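You operate a simulated robot arm through the tools that you are given. There is no shell and no other tool.

The job below is to be done with a simulated two-armed robot. You get a single attempt, and the scene is never put back.

JOB
Pick up the box that says "cables" from the top of the packing shelf with one hand, pass it to the other hand and put it on the hook end of the daybed. Set down upright: box.

The check looks at the end state, three seconds after you hand in, the way a careful person would. Anything else that was tipped, shoved, dropped, spilled or broken makes it a failure.

ROBOT AND FRAMES
Two 7-joint arms with three-finger grippers on one trunk, on a base that drives. Base frame: it is fixed to the floor where the robot stands at the start and does not move with it; the origin is under the middle of the robot, x ahead of it, y to its left, z up. Units: mm, rad, N and s.
The left shoulder is at the start at [70, 146, 1088], the right one opposite. With the tool pointing down near the work surface each hand reaches from about 300 to 680 mm from the robot's upright axis, wherever it stands, measured 20 degrees to its own side. Places, roughly: blue box, orange box [-2250, -500, 750]; hook end of the daybed [500, -1100, 500]. Payload 2.2 kg a hand.
Tool frame (each hand has its own): the origin (TCP) lies between the finger pads and is the grasp point; the fingertips stand 28 mm ahead of it; z points along the fingers, y is the line along which they close. Largest opening 102 mm; the body of the gripper starts 71 mm behind the TCP.
Orientation is that of the tool frame in the base frame, as a unit quaternion [x, y, z, w]. With the fingers straight down and closing along the base's y, the tool's x points along the base's -x, its y along +y and its z along -z.

CONTROLS
- The arms move only by the tool play_rows. It takes "left_commands", "right_commands" or both (then of equal length, played together; a hand with none holds still); each is a list of rows, each a list of 7 numbers: the shift along the tool's x, y, z in mm, then the turn, a rotation vector about the tool's x, y, z in rad, then the closure, from 0 (fully open) to 1 (shut). In form: [[x, y, z, rx, ry, rz, claw], ...]. A call has 1 to 20 rows; each row shifts and turns the commanded pose from where the row before left it, along the tool's axes as they then stand. Rows are played at 5 a second. More than 50 mm and 0.15 rad between two rows, or a gripper value outside its range, and nothing of the call is played. Where a pose cannot be reached the arm comes as near as it can. A force on the tool above 40 N (or 10 N above the force at the start of the call, whichever is more), or a blocked arm, ends the call early, and 0.2 s more pass. The fingers move at their own pace and stop on an object; they squeeze with about 38 N. The grip force told is the motor's: it shows also when the fingers shut on nothing. Time passes only in rows, and 0.2 s behind the last, so rows that do not move let the fingers close. The reply holds the time, the measured pose of the TCP, the force on the tool along the base axes, the opening and the grip force, in the units named above and with some noise, with the torque about the TCP (base axes, N m) and any sound that the robot's microphone picked up.
- Cameras (640 x 400 px; columns grow to the right, rows downward): "scene" is now at [137.3, -2.9, 1313.8]; the picture's right is [-0.06, -1.00, 0.00], its down [-0.61, 0.03, -0.79] and it looks along [0.79, -0.04, -0.61] (base axes); focal length 284 px, centre (320, 200). "left" rides on the left gripper at [72, 38, -86] in its tool frame; the picture's right is [-0.46, 0.89, 0.00], its down [-0.60, -0.32, -0.73] and it looks along [-0.65, -0.34, 0.68] (tool axes); focal length 256 px, centre (320, 200). "right" rides on the right gripper at [69, 44, -86] in its tool frame; the picture's right is [-0.53, 0.84, 0.00], its down [-0.58, -0.37, -0.73] and it looks along [-0.62, -0.39, 0.68] (tool axes); focal length 256 px, centre (320, 200). There is no depth. A picture from a camera that has moved, and an enlarged one, comes with that camera's place and axes in the base frame and with its lens.
- camera(camera): a new picture of that camera. The clock stands still meanwhile.
- raise_lower(by): slides the trunk up (or, below 0, down) by that many mm; the arms and the scene camera ride with it, the base frame stays. It gives what a move gives, with no picture.
- base_move(legs): drives the robot by 1 to 6 legs, each [ahead, left, turn to the left] in mm, mm and rad, along the robot's own axes; the way and the turn of a leg run together, so that a leg with both is an arc; at most 1500 mm and 3.142 rad a leg. The arms and the cameras ride along, it lands a little off, and it stops where it bumps. It gives what a move gives.
- head_to(pan, tilt): turns the head with the scene camera to pan (to the left, within 1.501 rad either way) and tilt (down, from -0.506 to 1.204), counted from straight ahead of the robot. It gives what a move gives.
- enlarge(camera, box): a new picture of the part [left, top, right, bottom] of that camera's present view, enlarged. The clock stands still meanwhile.
- close_job(): hands the job in; it is judged then, once.

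Places have to be worked out from the pictures, the camera data and where the tool is seen. Open the grippers and draw the arms clear of the work before you hand the job in, unless the task says otherwise.

The tools are called after ">>>" as name(argument=value, ...) on one line, values as JSON. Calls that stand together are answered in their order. play_rows: Moves the arms, as the interface text tells. Its arguments: {"type":"object","properties":{"left_commands":{"type":"array","items":{"type":"array","items":{"type":"number"}}},"right_commands":{"type":"array","items":{"type":"array","items":{"type":"number"}}}},"required":[]} The other tools are called the same way: raise_lower (by) slides the trunk up or down; base_move (legs) drives the base; head_to (pan, tilt) turns the head that bears the scene camera; camera (camera) takes a picture; enlarge (camera, box) takes an enlarged picture of a part of a camera's view; close_job () hands the job in.

At the start:

```text
time: 0.0
left_tool_pos: [524.0, 165.7, 1011.0]
left_ee_rot: [-0.001, 1.0, 0.0, 0.0]
left_force: [-0.2, 0.2, 0.9]
left_ft_torque: [0.04, -0.02, -0.01]
left_finger_gap: 102.2
left_gripper_force: 0.0
right_tool_pos: [529.2, -216.5, 1092.7]
right_ee_rot: [-0.001, 1.0, 0.0, -0.001]
right_force: [0.5, -0.2, -0.2]
right_ft_torque: [0.02, 0.0, -0.04]
right_finger_gap: 102.2
right_gripper_force: 0.1
trunk travel left (down, up): [-625.0, 315.0]
robot x, y, heading: [-1.4, -1.0, 0.001]
head pan, tilt: [-0.056, 0.656]
```

scene: 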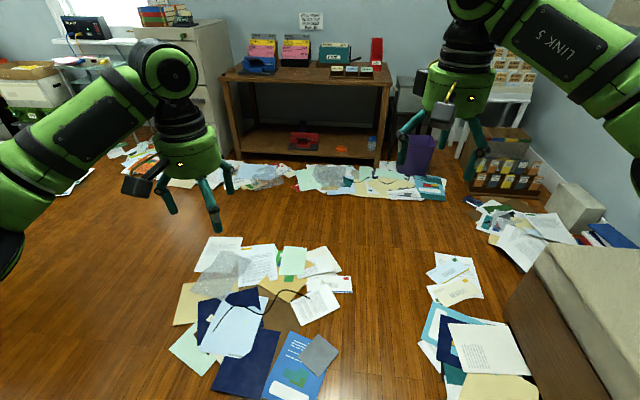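
right: 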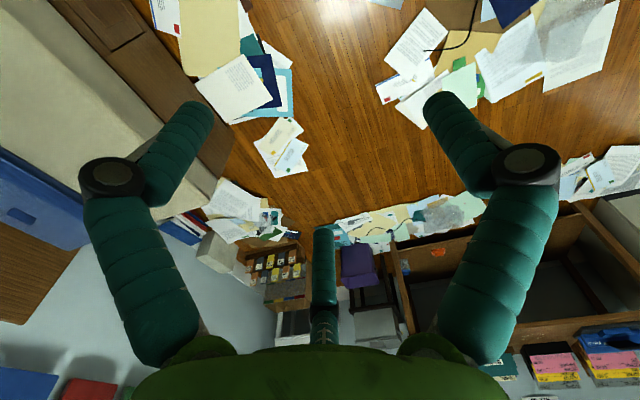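
left: 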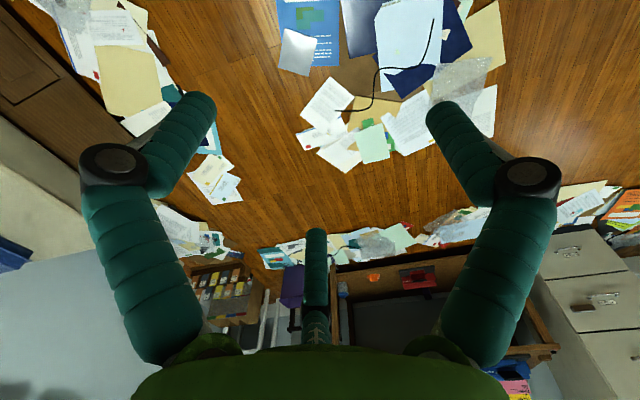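

The first views show a room with floor papers ahead and the daybed to the right. I'll turn the head to look at the daybed first.

>>> head_to(pan=-1.1, tilt=0.6)

>>> camera(camera="scene")

```text
time: 1.3
left_tool_pos: [523.1, 166.7, 1011.9]
left_ee_rot: [-0.001, 1.0, 0.0, 0.001]
left_force: [1.2, -0.8, 0.8]
left_ft_torque: [-0.01, -0.01, 0.01]
left_finger_gap: 101.8
left_gripper_force: 0.0
right_tool_pos: [529.8, -214.6, 1090.9]
right_ee_rot: [0.0, 1.0, 0.0, 0.0]
right_force: [-0.9, 0.1, 0.3]
right_ft_torque: [0.01, 0.01, 0.04]
right_finger_gap: 102.0
right_gripper_force: 0.0
trunk travel left (down, up): [-625.0, 315.0]
robot x, y, heading: [-1.8, 0.4, -0.004]
head pan, tilt: [-1.1, 0.6]
```

```text
taken
camera scene: at [91.1, -76.8, 1318.8], right [-0.89, -0.45, 0.0], down [-0.26, 0.5, -0.83], along [0.38, -0.73, -0.56], focal length 284 px, centre (320, 200)
```

scene: 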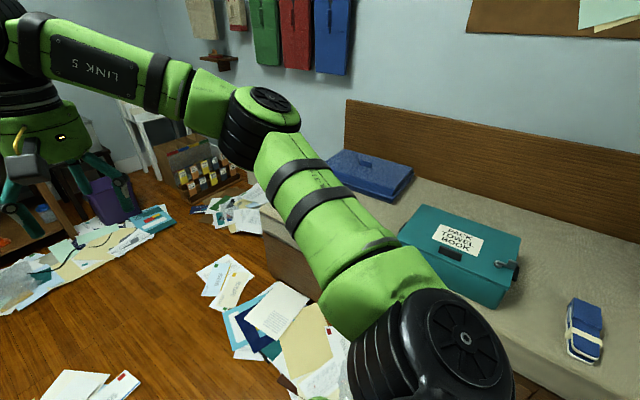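

The daybed runs along the right wall, with hooks and hanging bags near its far (+x) end. I'll look further to the right and behind.

>>> head_to(pan=-1.5, tilt=0.5)

>>> camera(camera="scene")

>>> head_to(pan=-0.8, tilt=0.2)

>>> camera(camera="scene")

>>> head_to(pan=1.3, tilt=0.5)

>>> camera(camera="scene")

```text
time: 2.2
left_tool_pos: [523.2, 166.9, 1012.0]
left_ee_rot: [0.001, 1.0, 0.001, 0.0]
left_force: [-0.6, 0.3, -0.3]
left_ft_torque: [-0.02, -0.03, 0.05]
left_finger_gap: 102.1
left_gripper_force: 0.1
right_tool_pos: [528.8, -215.8, 1090.1]
right_ee_rot: [-0.001, 1.0, 0.0, 0.0]
right_force: [-0.1, 0.3, 0.2]
right_ft_torque: [0.0, 0.0, 0.01]
right_finger_gap: 102.1
right_gripper_force: 0.0
trunk travel left (down, up): [-625.0, 315.0]
robot x, y, heading: [2.7, 3.3, 0.001]
head pan, tilt: [-1.499, 0.499]
```

```text
taken
camera scene: at [57.5, -88.8, 1327.8], right [-1.0, -0.07, 0.0], down [-0.03, 0.48, -0.88], along [0.06, -0.88, -0.48], focal length 284 px, centre (320, 200)
```

scene: 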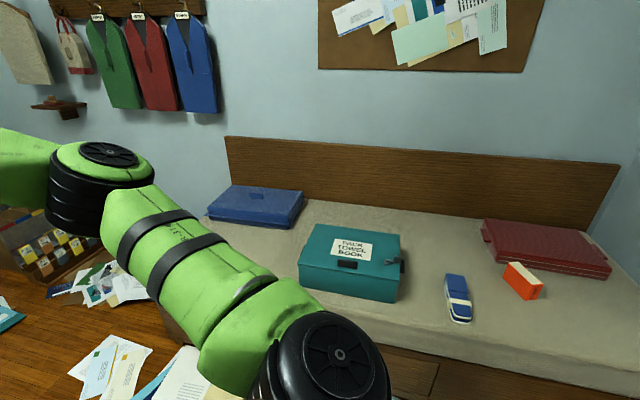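

```text
time: 3.2
left_tool_pos: [523.0, 168.0, 1012.2]
left_ee_rot: [0.0, 1.0, 0.0, -0.001]
left_force: [-0.3, -0.1, 0.5]
left_ft_torque: [0.0, 0.03, -0.04]
left_finger_gap: 102.0
left_gripper_force: 0.1
right_tool_pos: [530.0, -216.1, 1090.1]
right_ee_rot: [0.0, 1.0, 0.0, 0.0]
right_force: [-0.5, -1.3, 0.0]
right_ft_torque: [-0.01, -0.03, -0.05]
right_finger_gap: 101.9
right_gripper_force: 0.0
trunk travel left (down, up): [-625.0, 315.0]
robot x, y, heading: [4.5, -1.3, 0.001]
head pan, tilt: [-0.799, 0.201]
```

```text
taken
camera scene: at [115.8, -65.0, 1355.5], right [-0.72, -0.7, 0.0], down [-0.14, 0.14, -0.98], along [0.68, -0.7, -0.2], focal length 284 px, centre (320, 200)
```

scene: 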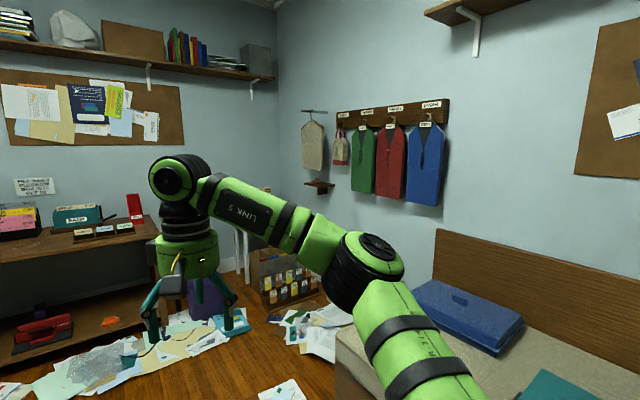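

```text
time: 5.2
left_tool_pos: [522.3, 167.1, 1012.0]
left_ee_rot: [0.0, 1.0, 0.0, 0.0]
left_force: [-0.4, 0.2, -0.2]
left_ft_torque: [-0.02, 0.01, 0.0]
left_finger_gap: 102.2
left_gripper_force: 0.0
right_tool_pos: [529.3, -216.0, 1090.5]
right_ee_rot: [-0.001, 1.0, 0.001, 0.0]
right_force: [1.5, -0.8, -0.7]
right_ft_torque: [0.0, 0.02, 0.01]
right_finger_gap: 102.1
right_gripper_force: 0.1
trunk travel left (down, up): [-625.0, 315.0]
robot x, y, heading: [-4.6, -1.8, -0.0]
head pan, tilt: [1.3, 0.499]
```

```text
taken
camera scene: at [75.3, 89.6, 1327.9], right [0.96, -0.27, 0.0], down [-0.13, -0.46, -0.88], along [0.24, 0.85, -0.48], focal length 284 px, centre (320, 200)
```

scene: 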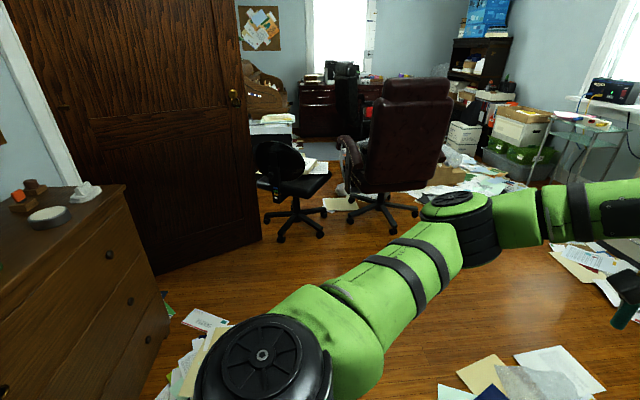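

The daybed's clear area is near x 250–770, y -800–-1280, with a blue case at the back. Next I'll turn the base left half-way and look behind for the packing shelf.

>>> base_move(legs=[[0, 0, 1.57]])

>>> camera(camera="scene")

>>> head_to(pan=0.6, tilt=0.5)

>>> camera(camera="scene")

```text
time: 9.4
left_tool_pos: [-156.8, 525.4, 1011.9]
left_ee_rot: [-0.701, 0.713, 0.0, 0.0]
left_force: [0.5, 0.6, -0.1]
left_ft_torque: [0.0, -0.02, -0.02]
left_finger_gap: 102.3
left_gripper_force: 0.1
right_tool_pos: [226.3, 524.4, 1091.9]
right_ee_rot: [-0.701, 0.713, -0.001, 0.0]
right_force: [0.6, -0.8, 0.1]
right_ft_torque: [-0.02, 0.0, 0.0]
right_finger_gap: 101.9
right_gripper_force: 0.0
trunk travel left (down, up): [-625.0, 315.0]
robot x, y, heading: [-2.8, 0.8, 1.556]
head pan, tilt: [1.3, 0.499]
```

```text
taken
camera scene: at [-85.4, 77.8, 1327.9], right [0.28, 0.96, 0.0], down [0.46, -0.14, -0.88], along [-0.84, 0.25, -0.48], focal length 284 px, centre (320, 200)
```

scene: 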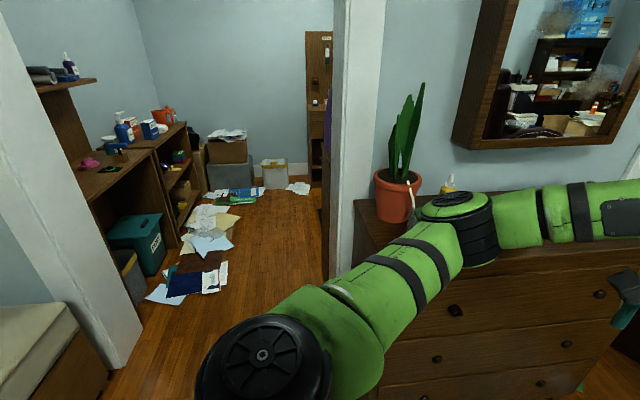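

```text
time: 10.5
left_tool_pos: [-156.9, 526.2, 1011.4]
left_ee_rot: [-0.701, 0.713, 0.0, 0.0]
left_force: [0.0, 0.0, -0.6]
left_ft_torque: [0.01, -0.03, 0.0]
left_finger_gap: 102.1
left_gripper_force: 0.1
right_tool_pos: [224.6, 524.7, 1091.4]
right_ee_rot: [-0.7, 0.714, -0.001, 0.0]
right_force: [0.3, -0.3, 0.1]
right_ft_torque: [0.01, -0.01, 0.02]
right_finger_gap: 102.0
right_gripper_force: 0.0
trunk travel left (down, up): [-625.0, 315.0]
robot x, y, heading: [0.0, -0.3, 1.555]
head pan, tilt: [0.6, 0.499]
```

```text
taken
camera scene: at [-48.3, 127.8, 1327.9], right [0.83, 0.55, 0.0], down [0.26, -0.4, -0.88], along [-0.48, 0.73, -0.48], focal length 284 px, centre (320, 200)
```

scene: 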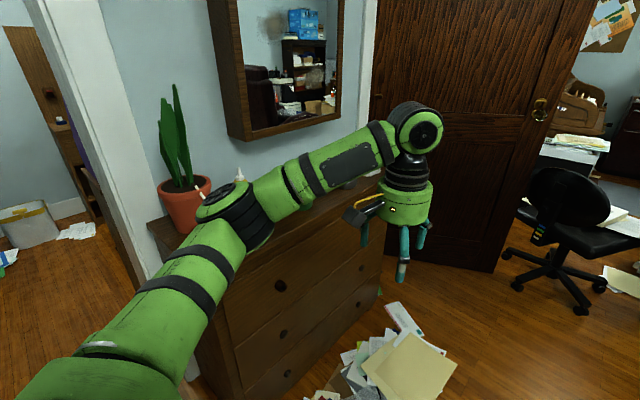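

Behind the robot is an opening (y about -577 to +500) into a hallway with the packing shelf on its left side. Radii show the in-place turn clears the dresser and plant, so I finish turning to face -x and look.

>>> base_move(legs=[[0, 0, 1.58]])

>>> head_to(pan=0.25, tilt=0.4)

>>> camera(camera="scene")

>>> enlarge(camera="scene", box=[160, 80, 400, 230])

```text
time: 14.8
left_tool_pos: [-522.1, -169.8, 1011.9]
left_ee_rot: [1.0, 0.005, 0.0, 0.001]
left_force: [0.4, 0.3, 0.2]
left_ft_torque: [-0.01, 0.04, 0.02]
left_finger_gap: 102.2
left_gripper_force: 0.0
right_tool_pos: [-531.6, 211.5, 1090.7]
right_ee_rot: [1.0, 0.003, -0.001, 0.001]
right_force: [-0.4, -0.7, -0.3]
right_ft_torque: [-0.01, -0.01, 0.03]
right_finger_gap: 101.9
right_gripper_force: 0.0
trunk travel left (down, up): [-625.0, 315.0]
robot x, y, heading: [0.9, 0.6, -3.131]
head pan, tilt: [0.6, 0.499]
```

```text
time: 15.6
left_tool_pos: [-520.9, -170.6, 1013.0]
left_ee_rot: [1.0, 0.004, 0.0, 0.0]
left_force: [0.5, -0.2, -0.2]
left_ft_torque: [-0.03, 0.0, -0.01]
left_finger_gap: 102.0
left_gripper_force: 0.0
right_tool_pos: [-530.9, 211.3, 1090.3]
right_ee_rot: [1.0, 0.004, 0.0, 0.0]
right_force: [-0.2, 0.2, 0.3]
right_ft_torque: [-0.01, 0.02, 0.0]
right_finger_gap: 102.0
right_gripper_force: 0.1
trunk travel left (down, up): [-625.0, 315.0]
robot x, y, heading: [2.6, -2.0, -3.13]
head pan, tilt: [0.25, 0.4]
```

```text
taken
camera scene: at [-138.6, -22.1, 1337.0], right [-0.26, 0.97, 0.0], down [0.38, 0.1, -0.92], along [-0.89, -0.23, -0.39], focal length 284 px, centre (320, 200)
```

scene: 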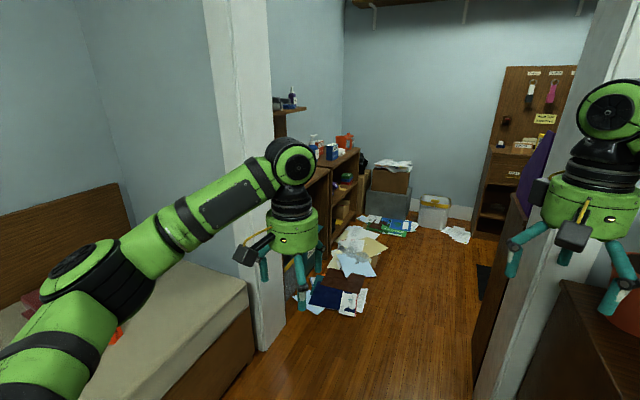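

```text
2.67 times, centred on (280, 155) of scene
camera zoom: at [-138.6, -22.1, 1337.0], right [-0.26, 0.97, 0.0], down [0.38, 0.1, -0.92], along [-0.89, -0.23, -0.39], focal length 756 px, centre (427, 320)
```

zoom: 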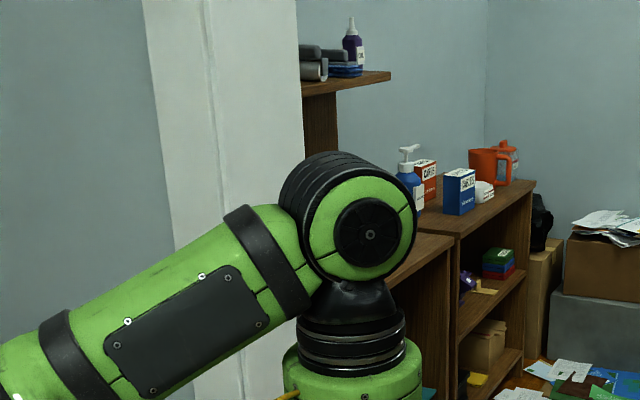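

The boxes (one blue, one orange) stand on the further shelf unit; labels aren't legible yet. The passage is about 1050 mm wide and my elbows span roughly 880 mm, so I'll tuck the hands inward and back a bit first.

>>> play_rows(left_commands=[[25, -15, -10, 0, 0, 0, 0], [25, -15, -10, 0, 0, 0, 0], [25, -15, -10, 0, 0, 0, 0], [25, -15, -10, 0, 0, 0, 0], [20, 0, 0, 0, 0, 0, 0]], right_commands=[[25, 25, 0, 0, 0, 0, 0], [25, 25, 0, 0, 0, 0, 0], [25, 25, 0, 0, 0, 0, 0], [25, 25, 0, 0, 0, 0, 0], [20, 0, 0, 0, 0, 0, 0]])

>>> head_to(pan=-0.9, tilt=0.4)

>>> camera(camera="scene")

>>> head_to(pan=0.9, tilt=0.4)

>>> camera(camera="scene")

```text
time: 16.8
left_tool_pos: [-400.6, -109.6, 1050.5]
left_ee_rot: [1.0, 0.005, -0.001, 0.0]
left_force: [-0.4, -0.3, 1.3]
left_ft_torque: [0.01, 0.02, 0.0]
left_finger_gap: 101.7
left_gripper_force: 0.1
right_tool_pos: [-408.6, 112.3, 1090.1]
right_ee_rot: [1.0, 0.003, -0.001, -0.001]
right_force: [-0.1, 0.0, 0.4]
right_ft_torque: [-0.02, -0.02, 0.04]
right_finger_gap: 102.0
right_gripper_force: 0.1
trunk travel left (down, up): [-625.0, 315.0]
robot x, y, heading: [-2.1, 2.7, -3.133]
head pan, tilt: [0.25, 0.4]
```

```text
time: 18.2
left_tool_pos: [-402.9, -109.7, 1050.3]
left_ee_rot: [1.0, 0.005, 0.0, 0.001]
left_force: [-0.2, 0.1, 0.4]
left_ft_torque: [-0.01, 0.01, 0.01]
left_finger_gap: 101.8
left_gripper_force: 0.0
right_tool_pos: [-410.6, 112.0, 1089.4]
right_ee_rot: [1.0, 0.003, 0.0, 0.0]
right_force: [0.7, -0.1, 0.1]
right_ft_torque: [0.0, 0.0, 0.01]
right_finger_gap: 101.9
right_gripper_force: 0.0
trunk travel left (down, up): [-625.0, 315.0]
robot x, y, heading: [-1.4, -1.0, -3.129]
head pan, tilt: [-0.901, 0.4]
```

```text
taken
camera scene: at [-107.3, 73.6, 1337.0], right [0.78, 0.63, 0.0], down [0.24, -0.3, -0.92], along [-0.58, 0.72, -0.39], focal length 284 px, centre (320, 200)
```

scene: 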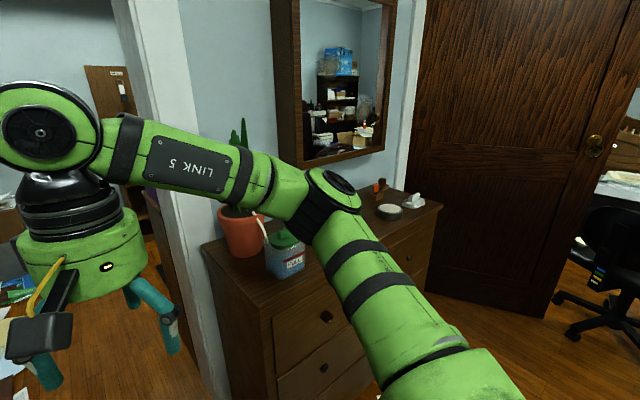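

```text
time: 20.0
left_tool_pos: [-402.3, -109.2, 1050.1]
left_ee_rot: [1.0, 0.005, 0.0, 0.0]
left_force: [0.0, -0.5, -0.4]
left_ft_torque: [0.0, -0.03, 0.0]
left_finger_gap: 102.0
left_gripper_force: 0.0
right_tool_pos: [-410.4, 112.3, 1089.5]
right_ee_rot: [1.0, 0.004, 0.0, -0.001]
right_force: [-0.3, -0.9, 0.4]
right_ft_torque: [-0.01, 0.03, 0.02]
right_finger_gap: 102.3
right_gripper_force: 0.0
trunk travel left (down, up): [-625.0, 315.0]
robot x, y, heading: [-4.0, -0.5, -3.135]
head pan, tilt: [0.901, 0.4]
```

```text
taken
camera scene: at [-106.1, -71.4, 1337.0], right [-0.79, 0.62, 0.0], down [0.24, 0.31, -0.92], along [-0.57, -0.73, -0.39], focal length 284 px, centre (320, 200)
```

scene: 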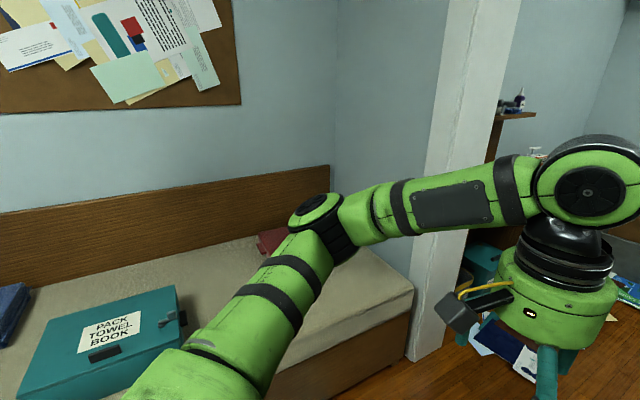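

The elbows sit at about ±370 mm either way, so stretching the arms forward will straighten them and narrow the profile. I'll extend both hands ahead and check the elbows.

>>> play_rows(left_commands=[[-40, 0, 0, 0, 0, 0, 0], [-40, 0, 0, 0, 0, 0, 0], [-40, 0, 0, 0, 0, 0, 0], [-40, 0, 0, 0, 0, 0, 0], [-40, 0, 0, 0, 0, 0, 0], [-30, 0, 0, 0, 0, 0, 0]], right_commands=[[-40, 0, 0, 0, 0, 0, 0], [-40, 0, 0, 0, 0, 0, 0], [-40, 0, 0, 0, 0, 0, 0], [-40, 0, 0, 0, 0, 0, 0], [-40, 0, 0, 0, 0, 0, 0], [-30, 0, 0, 0, 0, 0, 0]])

>>> camera(camera="scene")

>>> head_to(pan=0.0, tilt=0.35)

>>> camera(camera="scene")

```text
time: 21.4
left_tool_pos: [-613.2, -107.8, 1051.2]
left_ee_rot: [1.0, 0.0, 0.0, 0.004]
left_force: [-0.3, 0.6, 0.1]
left_ft_torque: [-0.07, -0.06, 0.06]
left_finger_gap: 102.0
left_gripper_force: 0.0
left hand out of reach, approached as far as the arm can: row 6
right_tool_pos: [-607.8, 120.7, 1082.9]
right_ee_rot: [1.0, 0.002, -0.002, 0.001]
right_force: [0.4, -0.2, -0.2]
right_ft_torque: [-0.06, 0.01, 0.01]
right_finger_gap: 102.0
right_gripper_force: 0.1
right hand out of reach, approached as far as the arm can: row 5, 6
trunk travel left (down, up): [-625.0, 315.0]
robot x, y, heading: [-0.9, -0.8, -3.133]
head pan, tilt: [0.901, 0.4]
```

```text
taken
camera scene: at [-106.3, -67.3, 1337.2], right [-0.79, 0.62, 0.0], down [0.24, 0.3, -0.92], along [-0.57, -0.73, -0.39], focal length 284 px, centre (320, 200)
```

scene: 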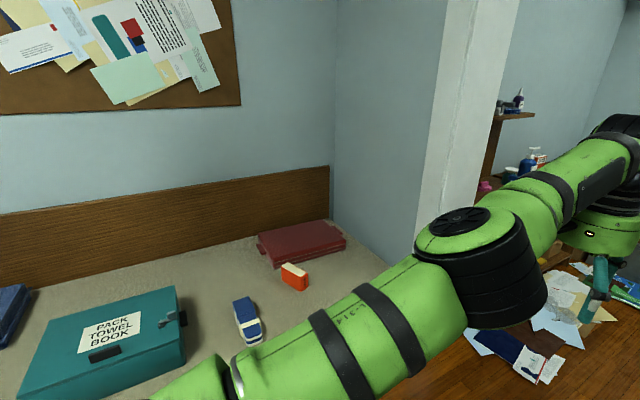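

```text
time: 22.6
left_tool_pos: [-614.5, -112.0, 1051.1]
left_ee_rot: [1.0, 0.003, -0.001, 0.0]
left_force: [0.4, -0.4, 0.7]
left_ft_torque: [0.04, -0.03, -0.01]
left_finger_gap: 101.9
left_gripper_force: 0.0
right_tool_pos: [-607.8, 115.7, 1081.9]
right_ee_rot: [1.0, 0.004, -0.001, 0.001]
right_force: [0.0, -0.3, 0.0]
right_ft_torque: [0.01, 0.05, 0.01]
right_finger_gap: 102.1
right_gripper_force: 0.1
trunk travel left (down, up): [-625.0, 315.0]
robot x, y, heading: [-0.2, 2.0, -3.135]
head pan, tilt: [0.0, 0.351]
```

```text
taken
camera scene: at [-142.3, 0.5, 1341.5], right [-0.01, 1.0, 0.0], down [0.34, 0.0, -0.94], along [-0.94, -0.01, -0.34], focal length 284 px, centre (320, 200)
```

scene: 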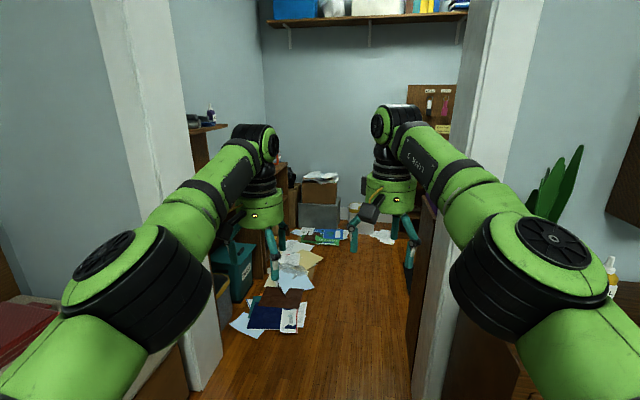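

Extended, the elbows are now only about ±300 mm wide. I drive through the opening, shifting ~50 mm to my left to centre between the posts, and then look.

>>> base_move(legs=[[1300, 55, 0]])

>>> camera(camera="scene")

>>> head_to(pan=0.6, tilt=0.5)

>>> camera(camera="scene")

>>> head_to(pan=-0.9, tilt=0.6)

>>> camera(camera="scene")

```text
time: 29.1
left_tool_pos: [-1917.2, -141.0, 1052.0]
left_ee_rot: [1.0, -0.011, 0.0, 0.0]
left_force: [0.8, 0.0, 0.1]
left_ft_torque: [-0.01, -0.01, -0.04]
left_finger_gap: 102.1
left_gripper_force: 0.0
right_tool_pos: [-1903.3, 88.2, 1081.7]
right_ee_rot: [1.0, -0.012, -0.002, -0.001]
right_force: [0.3, 0.3, 0.9]
right_ft_torque: [0.0, 0.04, -0.02]
right_finger_gap: 102.2
right_gripper_force: 0.1
trunk travel left (down, up): [-625.0, 315.0]
robot x, y, heading: [-1298.6, -45.8, 3.119]
head pan, tilt: [0.0, 0.351]
```

```text
taken
camera scene: at [-1441.6, -40.3, 1341.6], right [0.02, 1.0, 0.0], down [0.34, -0.01, -0.94], along [-0.94, 0.02, -0.34], focal length 284 px, centre (320, 200)
```

scene: 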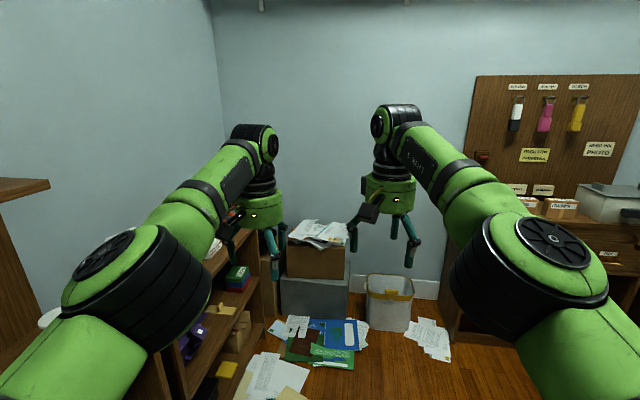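

```text
time: 30.1
left_tool_pos: [-1916.7, -139.9, 1050.8]
left_ee_rot: [1.0, -0.01, 0.0, 0.001]
left_force: [0.8, 0.6, 0.7]
left_ft_torque: [-0.01, -0.04, -0.01]
left_finger_gap: 101.9
left_gripper_force: 0.0
right_tool_pos: [-1903.7, 88.3, 1081.8]
right_ee_rot: [1.0, -0.012, -0.001, 0.0]
right_force: [-0.8, 0.2, 0.7]
right_ft_torque: [0.01, -0.02, 0.01]
right_finger_gap: 102.1
right_gripper_force: 0.0
trunk travel left (down, up): [-625.0, 315.0]
robot x, y, heading: [-1297.0, -43.2, 3.119]
head pan, tilt: [0.6, 0.499]
```

```text
taken
camera scene: at [-1424.9, -92.0, 1327.9], right [-0.55, 0.84, 0.0], down [0.4, 0.26, -0.88], along [-0.74, -0.48, -0.48], focal length 284 px, centre (320, 200)
```

scene: 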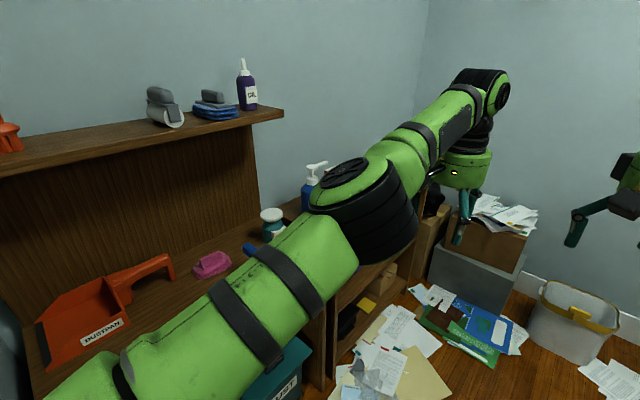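

```text
time: 31.7
left_tool_pos: [-1916.5, -140.9, 1051.5]
left_ee_rot: [1.0, -0.01, 0.0, 0.0]
left_force: [0.7, -0.2, 0.2]
left_ft_torque: [-0.01, 0.0, 0.01]
left_finger_gap: 101.9
left_gripper_force: 0.0
right_tool_pos: [-1903.6, 89.1, 1083.0]
right_ee_rot: [1.0, -0.011, -0.001, -0.001]
right_force: [-0.5, -0.1, 0.5]
right_ft_torque: [0.0, -0.03, 0.01]
right_finger_gap: 102.0
right_gripper_force: 0.1
trunk travel left (down, up): [-625.0, 315.0]
robot x, y, heading: [-1297.5, -45.2, 3.123]
head pan, tilt: [-0.901, 0.6]
```

```text
taken
camera scene: at [-1402.2, 28.1, 1318.8], right [0.8, 0.6, 0.0], down [0.34, -0.45, -0.83], along [-0.5, 0.66, -0.56], focal length 284 px, centre (320, 200)
```

scene: 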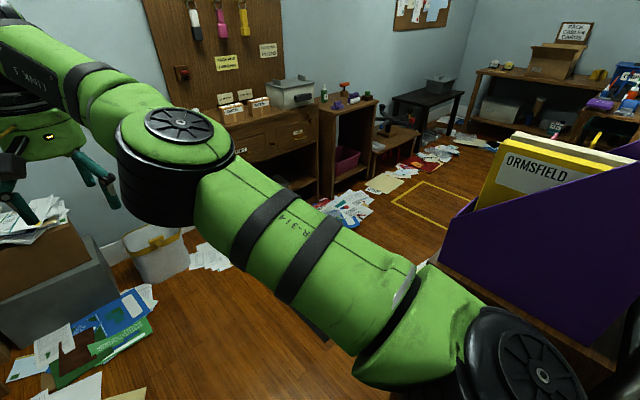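

The hall is open to the right, and the shelf's pump bottle tops out near z≈957. I'll raise the trunk for margin, then drive on to x≈-2250 and turn left to face the shelf.

>>> raise_lower(by=120)

>>> base_move(legs=[[950, -75, 0], [0, 0, 1.59]])

>>> head_to(pan=0.0, tilt=0.8)

>>> camera(camera="scene")

>>> camera(camera="left")

>>> camera(camera="right")

```text
time: 33.2
left_tool_pos: [-1917.1, -139.6, 1171.9]
left_ee_rot: [1.0, -0.01, 0.0, 0.0]
left_force: [0.1, 0.3, 0.5]
left_ft_torque: [-0.02, -0.01, 0.0]
left_finger_gap: 102.1
left_gripper_force: 0.0
right_tool_pos: [-1904.0, 88.9, 1202.7]
right_ee_rot: [1.0, -0.012, -0.001, 0.0]
right_force: [0.6, 0.0, 0.2]
right_ft_torque: [0.0, -0.01, 0.01]
right_finger_gap: 102.1
right_gripper_force: 0.1
trunk travel left (down, up): [-745.0, 195.0]
robot x, y, heading: [-1295.5, -41.6, 3.118]
head pan, tilt: [-0.901, 0.6]
```

```text
time: 42.0
left_tool_pos: [-2134.8, -572.0, 1171.5]
left_ee_rot: [0.704, 0.71, -0.001, -0.001]
left_force: [0.5, 0.1, -0.3]
left_ft_torque: [0.01, -0.01, -0.02]
left_finger_gap: 102.2
left_gripper_force: 0.0
right_tool_pos: [-2365.7, -564.8, 1202.5]
right_ee_rot: [0.705, 0.709, -0.001, 0.001]
right_force: [0.1, 1.0, 0.1]
right_ft_torque: [0.01, -0.02, 0.0]
right_finger_gap: 101.8
right_gripper_force: 0.0
trunk travel left (down, up): [-745.0, 195.0]
robot x, y, heading: [-2248.0, 43.6, -1.558]
head pan, tilt: [-0.901, 0.6]
```

```text
time: 43.2
left_tool_pos: [-2136.0, -571.4, 1170.9]
left_ee_rot: [0.705, 0.71, 0.0, 0.0]
left_force: [0.6, -0.1, -0.3]
left_ft_torque: [0.0, -0.02, 0.03]
left_finger_gap: 101.7
left_gripper_force: 0.1
right_tool_pos: [-2364.6, -564.9, 1202.5]
right_ee_rot: [0.705, 0.709, 0.0, 0.001]
right_force: [0.5, -0.3, 0.0]
right_ft_torque: [-0.01, 0.03, 0.02]
right_finger_gap: 102.1
right_gripper_force: 0.0
trunk travel left (down, up): [-745.0, 195.0]
robot x, y, heading: [-2247.8, 42.6, -1.561]
head pan, tilt: [0.0, 0.799]
```

```text
taken
camera scene: at [-2246.2, -86.5, 1421.9], right [-1.0, -0.01, 0.0], down [0.0, 0.72, -0.7], along [0.0, -0.7, -0.72], focal length 284 px, centre (320, 200)
```

scene: 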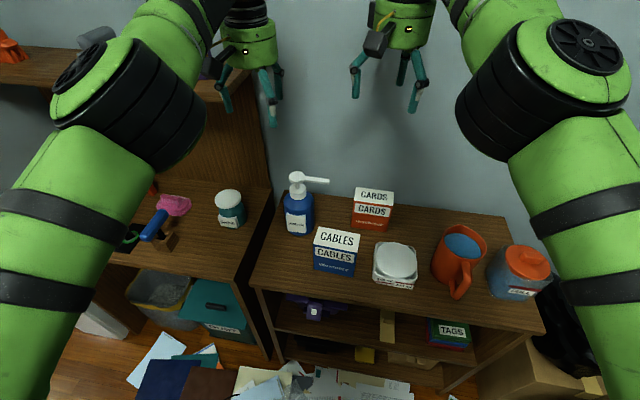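

```text
taken
camera left: at [-2097.1, -499.6, 1256.7], right [0.89, -0.46, 0.0], down [-0.31, -0.61, 0.73], along [-0.34, -0.65, -0.68], focal length 256 px, centre (320, 200)
```

left: 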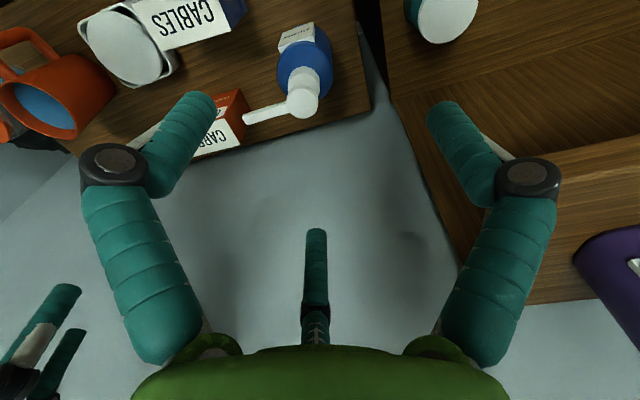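

```text
taken
camera right: at [-2321.4, -495.1, 1288.7], right [0.85, -0.53, 0.0], down [-0.36, -0.58, 0.73], along [-0.39, -0.62, -0.68], focal length 256 px, centre (320, 200)
```

right: 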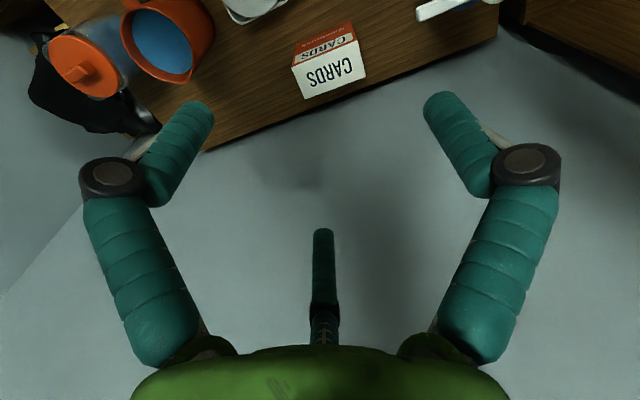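

The blue box reads "CABLES" and the orange one "CARDS", so the blue box is the target. I'll enlarge its surroundings to get its geometry.

>>> enlarge(camera="scene", box=[270, 160, 430, 300])

>>> enlarge(camera="left", box=[0, 0, 380, 160])

```text
2.86 times, centred on (350, 230) of scene
camera zoom: at [-2246.2, -86.5, 1421.9], right [-1.0, -0.01, 0.0], down [0.0, 0.72, -0.7], along [0.0, -0.7, -0.72], focal length 810 px, centre (234, 114)
```

zoom: 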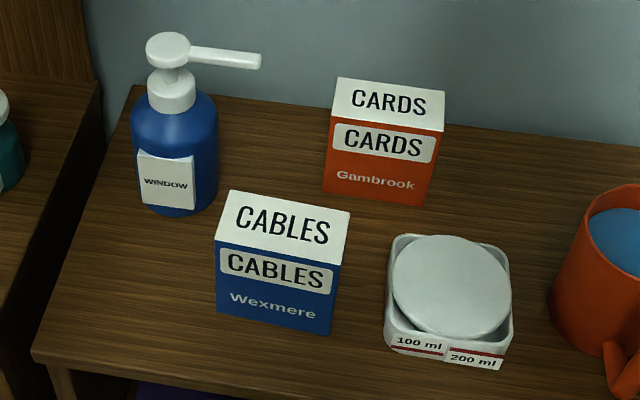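

```text
1.68 times, centred on (190, 80) of left
camera zoom: at [-2097.1, -499.6, 1256.7], right [0.89, -0.46, 0.0], down [-0.31, -0.61, 0.73], along [-0.34, -0.65, -0.68], focal length 431 px, centre (539, 402)
```

zoom: 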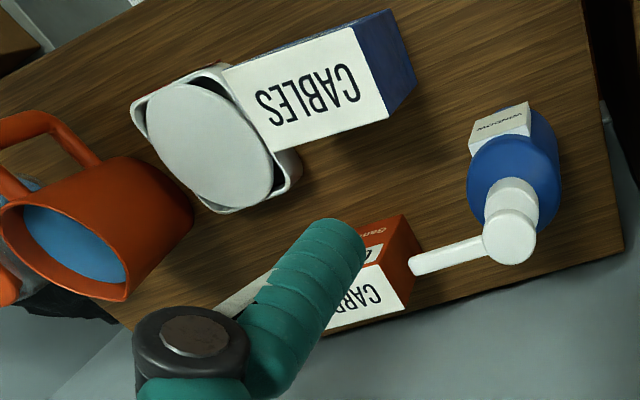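

The CABLES box measures about 103 wide × 57 deep × 105 tall, centred near (-2285, -490), top z≈870, yawed roughly 12°. I'll grip it across the 57 mm depth with the right hand, so I rotate the right hand about -78° and the left +90° in place, up high.

>>> play_rows(right_commands=[[0, 0, 0, 0, 0, -0.1135, 0], [0, 0, 0, 0, 0, -0.1135, 0], [0, 0, 0, 0, 0, -0.1135, 0], [0, 0, 0, 0, 0, -0.1135, 0], [0, 0, 0, 0, 0, -0.1135, 0], [0, 0, 0, 0, 0, -0.1135, 0], [0, 0, 0, 0, 0, -0.1135, 0], [0, 0, 0, 0, 0, -0.1135, 0], [0, 0, 0, 0, 0, -0.1135, 0], [0, 0, 0, 0, 0, -0.1135, 0], [0, 0, 0, 0, 0, -0.1135, 0], [0, 0, 0, 0, 0, -0.1135, 0]], left_commands=[[0, 0, 0, 0, 0, 0.131, 0], [0, 0, 0, 0, 0, 0.131, 0], [0, 0, 0, 0, 0, 0.131, 0], [0, 0, 0, 0, 0, 0.131, 0], [0, 0, 0, 0, 0, 0.131, 0], [0, 0, 0, 0, 0, 0.131, 0], [0, 0, 0, 0, 0, 0.131, 0], [0, 0, 0, 0, 0, 0.131, 0], [0, 0, 0, 0, 0, 0.131, 0], [0, 0, 0, 0, 0, 0.131, 0], [0, 0, 0, 0, 0, 0.131, 0], [0, 0, 0, 0, 0, 0.131, 0]])

>>> camera(camera="scene")

>>> camera(camera="right")

```text
time: 45.8
left_tool_pos: [-2135.5, -570.8, 1173.1]
left_ee_rot: [1.0, 0.0, 0.0, 0.001]
left_force: [-0.3, -0.1, -0.6]
left_ft_torque: [-0.05, 0.0, -0.01]
left_finger_gap: 102.0
left_gripper_force: 0.1
right_tool_pos: [-2350.3, -374.5, 1159.6]
right_ee_rot: [0.16, 0.987, -0.003, 0.001]
right_force: [-0.3, 0.5, -0.3]
right_ft_torque: [0.02, 0.02, 0.03]
right_finger_gap: 102.0
right_gripper_force: 0.1
right hand out of reach, approached as far as the arm can: row 3, 4, 5, 6, 7, 8, 9, 10, 11, 12
trunk travel left (down, up): [-745.0, 195.0]
robot x, y, heading: [-2248.3, 39.1, -1.565]
head pan, tilt: [0.0, 0.799]
```

```text
taken
camera scene: at [-2246.1, -85.8, 1422.0], right [-1.0, -0.01, 0.0], down [0.0, 0.72, -0.7], along [0.0, -0.7, -0.72], focal length 284 px, centre (320, 200)
```

scene: 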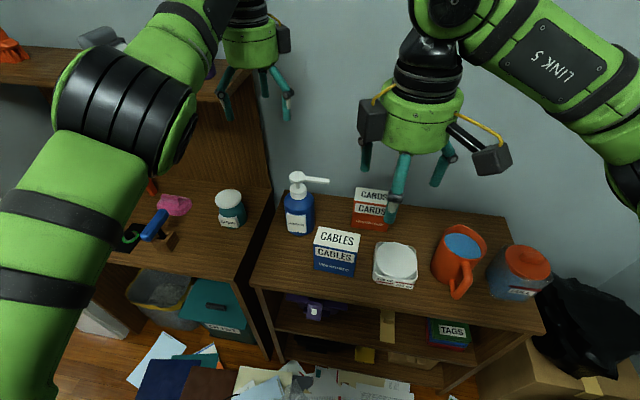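

```text
taken
camera right: at [-2402.5, -310.2, 1246.0], right [0.77, 0.63, 0.0], down [0.43, -0.52, 0.73], along [0.46, -0.57, -0.68], focal length 256 px, centre (320, 200)
```

right: 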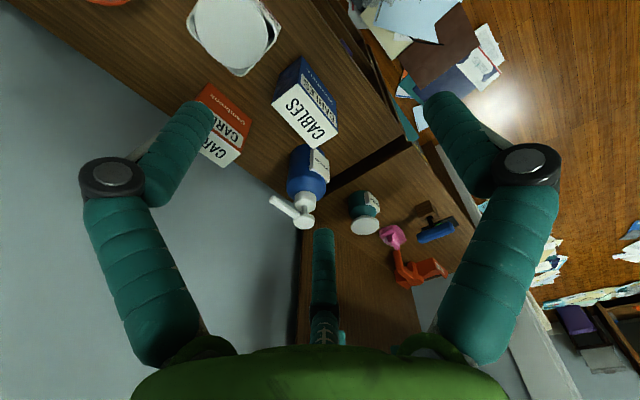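

Turning pulled the right hand inward since the stretched pose was out of reach with that yaw. I'll play a null row to learn whether the command starts from the measured pose.

>>> play_rows(right_commands=[[0, 0, 0, 0, 0, 0, 0]])

```text
time: 46.2
left_tool_pos: [-2135.1, -572.2, 1170.9]
left_ee_rot: [1.0, 0.002, -0.001, 0.0]
left_force: [-0.5, 1.2, 0.0]
left_ft_torque: [0.01, 0.01, -0.04]
left_finger_gap: 101.8
left_gripper_force: 0.1
right_tool_pos: [-2350.9, -375.9, 1160.5]
right_ee_rot: [0.161, 0.987, -0.002, 0.0]
right_force: [0.2, 0.4, -0.2]
right_ft_torque: [-0.02, 0.01, 0.02]
right_finger_gap: 101.7
right_gripper_force: 0.1
trunk travel left (down, up): [-745.0, 195.0]
robot x, y, heading: [-2247.5, 42.6, -1.561]
head pan, tilt: [0.0, 0.799]
```

The command base follows the measured pose. Before lowering the trunk I'll draw the left hand back 200 mm away from the upper shelf.

>>> play_rows(left_commands=[[0, -40, 0, 0, 0, 0, 0], [0, -40, 0, 0, 0, 0, 0], [0, -40, 0, 0, 0, 0, 0], [0, -40, 0, 0, 0, 0, 0], [0, -40, 0, 0, 0, 0, 0]])

>>> raise_lower(by=-120)

>>> camera(camera="scene")

```text
time: 47.4
left_tool_pos: [-2135.4, -572.5, 1171.8]
left_ee_rot: [1.0, 0.003, 0.0, 0.0]
left_force: [-0.6, -0.4, -0.7]
left_ft_torque: [0.01, 0.0, -0.01]
left_finger_gap: 101.8
left_gripper_force: 0.1
left hand out of reach, approached as far as the arm can: row 1, 2, 3, 4, 5
right_tool_pos: [-2350.7, -375.7, 1158.8]
right_ee_rot: [0.16, 0.987, -0.003, 0.001]
right_force: [0.9, 1.0, 0.1]
right_ft_torque: [0.0, 0.02, 0.0]
right_finger_gap: 102.1
right_gripper_force: 0.1
trunk travel left (down, up): [-745.0, 195.0]
robot x, y, heading: [-2248.3, 41.3, -1.561]
head pan, tilt: [0.0, 0.799]
```

```text
time: 48.6
left_tool_pos: [-2143.8, -570.6, 1078.1]
left_ee_rot: [1.0, -0.004, 0.003, 0.016]
left_force: [-12.8, 13.5, 8.1]
left_ft_torque: [-1.67, -1.83, 0.6]
left_finger_gap: 102.0
left_gripper_force: 0.0
right_tool_pos: [-2353.4, -373.1, 1053.8]
right_ee_rot: [0.162, 0.987, -0.004, 0.002]
right_force: [-0.4, 0.0, 0.6]
right_ft_torque: [0.03, 0.04, -0.03]
right_finger_gap: 102.2
right_gripper_force: 0.1
trunk travel left (down, up): [-638.0, 302.0]
robot x, y, heading: [-2252.5, 46.3, -1.566]
head pan, tilt: [0.0, 0.799]
stopped: the force on the tool passed its limit at 42 N (the readings are from after the stop); the commanded pose is now the measured one
```

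```text
taken
camera scene: at [-2249.3, -82.9, 1314.3], right [-1.0, -0.01, 0.0], down [0.0, 0.71, -0.7], along [0.01, -0.7, -0.71], focal length 284 px, centre (320, 200)
```

scene: 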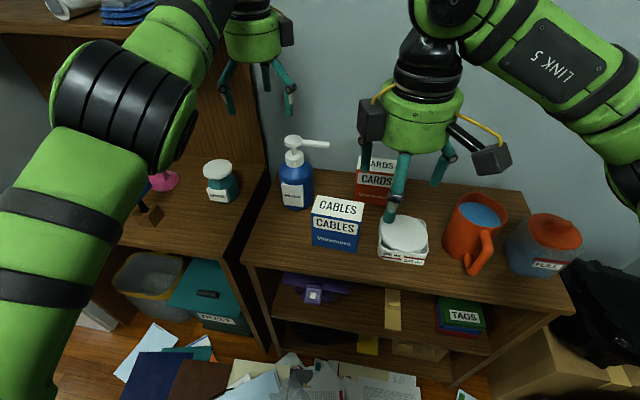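

The left hand didn't draw back and touched the upper shelf while the trunk went down; that's my error for chaining without checking. I'll raise the trunk straight back up to free it.

>>> raise_lower(by=100)

```text
time: 50.0
left_tool_pos: [-2138.8, -574.5, 1171.6]
left_ee_rot: [1.0, -0.002, 0.003, 0.011]
left_force: [0.3, 0.3, 0.0]
left_ft_torque: [-0.01, -0.01, 0.01]
left_finger_gap: 101.9
left_gripper_force: 0.1
right_tool_pos: [-2351.6, -375.6, 1153.0]
right_ee_rot: [0.161, 0.987, -0.002, 0.0]
right_force: [-0.4, -0.6, 0.4]
right_ft_torque: [0.03, -0.03, -0.03]
right_finger_gap: 102.0
right_gripper_force: 0.1
trunk travel left (down, up): [-738.0, 202.0]
robot x, y, heading: [-2242.5, 44.1, -1.568]
head pan, tilt: [0.0, 0.799]
```

The contact is gone (left force about zero). I'll look at the upper shelf to check that nothing on it was disturbed.

>>> head_to(pan=0.7, tilt=0.5)

>>> camera(camera="scene")

>>> camera(camera="left")

```text
time: 51.0
left_tool_pos: [-2137.8, -572.8, 1173.3]
left_ee_rot: [1.0, -0.002, 0.003, 0.011]
left_force: [-0.2, -1.1, 0.5]
left_ft_torque: [-0.04, -0.02, 0.01]
left_finger_gap: 102.2
left_gripper_force: 0.1
right_tool_pos: [-2350.8, -375.3, 1151.8]
right_ee_rot: [0.161, 0.987, -0.003, 0.001]
right_force: [1.0, 0.4, 0.5]
right_ft_torque: [-0.01, -0.01, -0.03]
right_finger_gap: 102.0
right_gripper_force: 0.0
trunk travel left (down, up): [-738.0, 202.0]
robot x, y, heading: [-2247.4, 41.2, -1.566]
head pan, tilt: [0.7, 0.499]
```

```text
taken
camera scene: at [-2187.9, -75.1, 1440.4], right [-0.76, -0.65, 0.0], down [-0.31, 0.36, -0.88], along [0.57, -0.67, -0.48], focal length 284 px, centre (320, 200)
```

scene: 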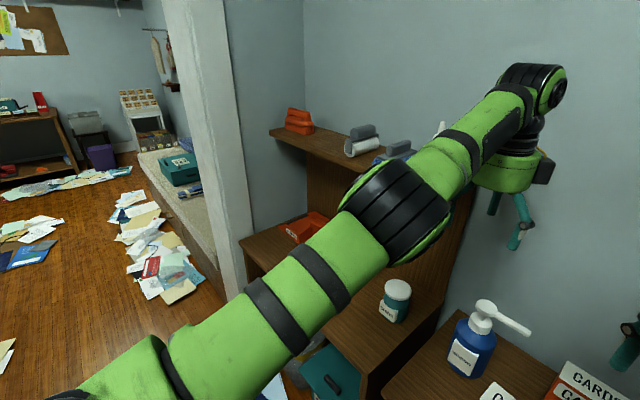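

```text
taken
camera left: at [-2065.5, -609.5, 1258.9], right [-0.47, -0.88, 0.02], down [-0.61, 0.34, 0.72], along [-0.64, 0.33, -0.69], focal length 256 px, centre (320, 200)
```

left: 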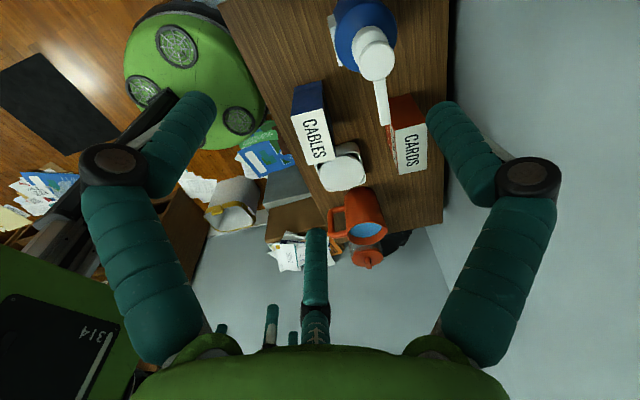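

The upper-shelf items are all still standing. The left arm seems near a wrist limit, so I'll rotate it back 45° and then draw it toward the robot.

>>> play_rows(left_commands=[[0, 0, 0, 0, 0, -0.131, 0], [0, 0, 0, 0, 0, -0.131, 0], [0, 0, 0, 0, 0, -0.131, 0], [0, 0, 0, 0, 0, -0.131, 0], [0, 0, 0, 0, 0, -0.131, 0], [0, 0, 0, 0, 0, -0.131, 0], [28, -28, 0, 0, 0, 0, 0], [28, -28, 0, 0, 0, 0, 0], [28, -28, 0, 0, 0, 0, 0], [28, -28, 0, 0, 0, 0, 0]])

```text
time: 53.2
left_tool_pos: [-2138.3, -573.5, 1172.0]
left_ee_rot: [0.924, 0.381, -0.003, 0.011]
left_force: [-1.3, 0.0, -0.3]
left_ft_torque: [0.0, -0.01, 0.01]
left_finger_gap: 101.9
left_gripper_force: 0.1
left hand out of reach, approached as far as the arm can: row 7, 8, 9, 10
right_tool_pos: [-2351.5, -375.8, 1151.8]
right_ee_rot: [0.161, 0.987, -0.003, 0.0]
right_force: [-0.4, 0.1, 0.3]
right_ft_torque: [-0.02, 0.01, -0.02]
right_finger_gap: 101.9
right_gripper_force: 0.2
trunk travel left (down, up): [-738.0, 202.0]
robot x, y, heading: [-2246.4, 44.2, -1.56]
head pan, tilt: [0.7, 0.499]
```

The left arm is stretched straight (a singular pose), so a pure pull-back fails. I'll combine back with inward motion to bend the elbow, then pull straight back.

>>> play_rows(left_commands=[[0, -45, 0, 0, 0, 0, 0], [0, -40, 0, 0, 0, 0, 0], [28, -28, 0, 0, 0, 0, 0], [28, -28, 0, 0, 0, 0, 0], [28, -28, 0, 0, 0, 0, 0]])

```text
time: 54.4
left_tool_pos: [-2139.1, -574.3, 1172.7]
left_ee_rot: [0.924, 0.382, -0.001, 0.011]
left_force: [-0.1, -0.9, -0.2]
left_ft_torque: [0.02, 0.01, 0.02]
left_finger_gap: 101.9
left_gripper_force: 0.1
left hand out of reach, approached as far as the arm can: row 1, 2, 3, 4, 5
right_tool_pos: [-2351.4, -375.4, 1152.3]
right_ee_rot: [0.162, 0.987, -0.003, 0.0]
right_force: [0.5, -0.3, 0.5]
right_ft_torque: [0.02, 0.02, 0.01]
right_finger_gap: 102.0
right_gripper_force: 0.1
trunk travel left (down, up): [-738.0, 202.0]
robot x, y, heading: [-2245.1, 41.1, -1.562]
head pan, tilt: [0.7, 0.499]
```

Still stuck, so I'll probe other directions: a rise and a slight forward tilt of the fingers, both safe here.

>>> play_rows(left_commands=[[0, 0, -30, 0, 0, 0, 0], [0, 0, 0, -0.1, -0.1, 0, 0], [0, 0, 0, -0.1, -0.1, 0, 0]])

```text
time: 55.2
left_tool_pos: [-2137.8, -618.5, 1221.4]
left_ee_rot: [0.914, 0.377, -0.056, 0.141]
left_force: [0.2, 0.1, 0.3]
left_ft_torque: [0.02, -0.02, -0.02]
left_finger_gap: 101.8
left_gripper_force: 0.2
left hand out of reach, approached as far as the arm can: row 1, 2, 3
right_tool_pos: [-2351.9, -376.8, 1151.9]
right_ee_rot: [0.161, 0.987, -0.003, 0.001]
right_force: [0.3, 0.5, 0.5]
right_ft_torque: [0.02, 0.01, 0.01]
right_finger_gap: 102.1
right_gripper_force: 0.2
trunk travel left (down, up): [-738.0, 202.0]
robot x, y, heading: [-2249.0, 39.4, -1.568]
head pan, tilt: [0.7, 0.499]
```

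The left arm is locked near full stretch, so I need free room to recover it. I'll back the base away 250 mm from the shelf and work the arm loose there.

>>> base_move(legs=[[-250, 0, 0]])

>>> play_rows(left_commands=[[0, 0, 0, 0.1, 0.1, 0, 0], [0, 0, 0, 0.1, 0.1, 0, 0], [0, 0, 40, 0, 0, 0, 0], [0, 0, 40, 0, 0, 0, 0], [0, 0, 40, 0, 0, 0, 0]])

```text
time: 57.0
left_tool_pos: [-2138.6, -369.2, 1221.1]
left_ee_rot: [0.914, 0.377, -0.055, 0.139]
left_force: [0.0, -0.5, 0.0]
left_ft_torque: [0.0, -0.01, 0.0]
left_finger_gap: 102.3
left_gripper_force: 0.0
right_tool_pos: [-2352.0, -128.6, 1152.3]
right_ee_rot: [0.161, 0.987, -0.002, 0.001]
right_force: [0.7, 0.1, -0.6]
right_ft_torque: [0.02, 0.01, -0.01]
right_finger_gap: 102.0
right_gripper_force: 0.0
trunk travel left (down, up): [-738.0, 202.0]
robot x, y, heading: [-2250.5, 291.0, -1.565]
head pan, tilt: [0.7, 0.499]
```

```text
time: 58.2
left_tool_pos: [-2103.7, -350.2, 1090.7]
left_ee_rot: [0.924, 0.381, -0.001, 0.009]
left_force: [-0.3, 0.5, 0.0]
left_ft_torque: [0.04, 0.0, 0.0]
left_finger_gap: 102.1
left_gripper_force: 0.0
left hand out of reach, approached as far as the arm can: row 1, 2, 3, 4, 5
right_tool_pos: [-2352.7, -127.4, 1153.0]
right_ee_rot: [0.161, 0.987, -0.003, 0.0]
right_force: [0.6, 0.2, 0.0]
right_ft_torque: [0.0, 0.04, 0.04]
right_finger_gap: 102.0
right_gripper_force: 0.1
trunk travel left (down, up): [-738.0, 202.0]
robot x, y, heading: [-2246.7, 293.2, -1.564]
head pan, tilt: [0.7, 0.499]
```

The hand moves again (down to z 1091), still stretched. Now I try pulling back with several rows.

>>> play_rows(left_commands=[[30, -30, 0, 0, 0, 0, 0], [30, -30, 0, 0, 0, 0, 0], [30, -30, 0, 0, 0, 0, 0], [30, -30, 0, 0, 0, 0, 0], [30, -30, 0, 0, 0, 0, 0], [30, -30, 0, 0, 0, 0, 0]])

>>> camera(camera="scene")

```text
time: 59.6
left_tool_pos: [-2123.9, -341.0, 1116.8]
left_ee_rot: [0.924, 0.382, -0.001, 0.01]
left_force: [0.2, -0.5, -0.2]
left_ft_torque: [-0.01, 0.01, 0.01]
left_finger_gap: 102.3
left_gripper_force: 0.1
left hand out of reach, approached as far as the arm can: row 1, 2, 3, 4, 5, 6
right_tool_pos: [-2353.8, -126.3, 1152.4]
right_ee_rot: [0.161, 0.987, -0.002, 0.001]
right_force: [0.3, -0.1, -0.6]
right_ft_torque: [0.04, -0.03, -0.04]
right_finger_gap: 101.8
right_gripper_force: 0.0
trunk travel left (down, up): [-738.0, 202.0]
robot x, y, heading: [-2246.5, 293.3, -1.563]
head pan, tilt: [0.7, 0.499]
```

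```text
taken
camera scene: at [-2189.2, 173.5, 1440.4], right [-0.76, -0.65, 0.0], down [-0.31, 0.36, -0.88], along [0.57, -0.67, -0.48], focal length 284 px, centre (320, 200)
```

scene: 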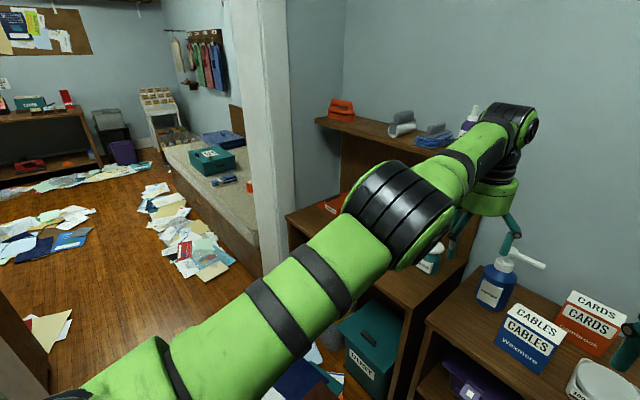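

All the shelf items still stand, and the arm crept slightly. I'll command the pull-back again and hold the target over many rows so the solver can bend the elbow.

>>> play_rows(left_commands=[[30, -30, 0, 0, 0, 0, 0], [30, -30, 0, 0, 0, 0, 0], [30, -30, 0, 0, 0, 0, 0], [30, -30, 0, 0, 0, 0, 0], [30, -30, 0, 0, 0, 0, 0], [0, 0, 0, 0, 0, 0, 0], [0, 0, 0, 0, 0, 0, 0], [0, 0, 0, 0, 0, 0, 0], [0, 0, 0, 0, 0, 0, 0], [0, 0, 0, 0, 0, 0, 0], [0, 0, 0, 0, 0, 0, 0], [0, 0, 0, 0, 0, 0, 0], [0, 0, 0, 0, 0, 0, 0], [0, 0, 0, 0, 0, 0, 0]])

```text
time: 62.6
left_tool_pos: [-2152.2, -325.3, 1154.1]
left_ee_rot: [0.925, 0.381, 0.0, 0.009]
left_force: [0.1, 0.4, 0.2]
left_ft_torque: [-0.02, 0.01, 0.01]
left_finger_gap: 102.0
left_gripper_force: 0.1
left hand out of reach, approached as far as the arm can: row 1, 2, 3, 4, 5
right_tool_pos: [-2351.6, -127.1, 1152.8]
right_ee_rot: [0.161, 0.987, -0.003, 0.001]
right_force: [0.0, -0.3, 0.6]
right_ft_torque: [0.01, -0.01, -0.04]
right_finger_gap: 102.0
right_gripper_force: 0.1
trunk travel left (down, up): [-738.0, 202.0]
robot x, y, heading: [-2252.1, 289.5, -1.564]
head pan, tilt: [0.7, 0.499]
```

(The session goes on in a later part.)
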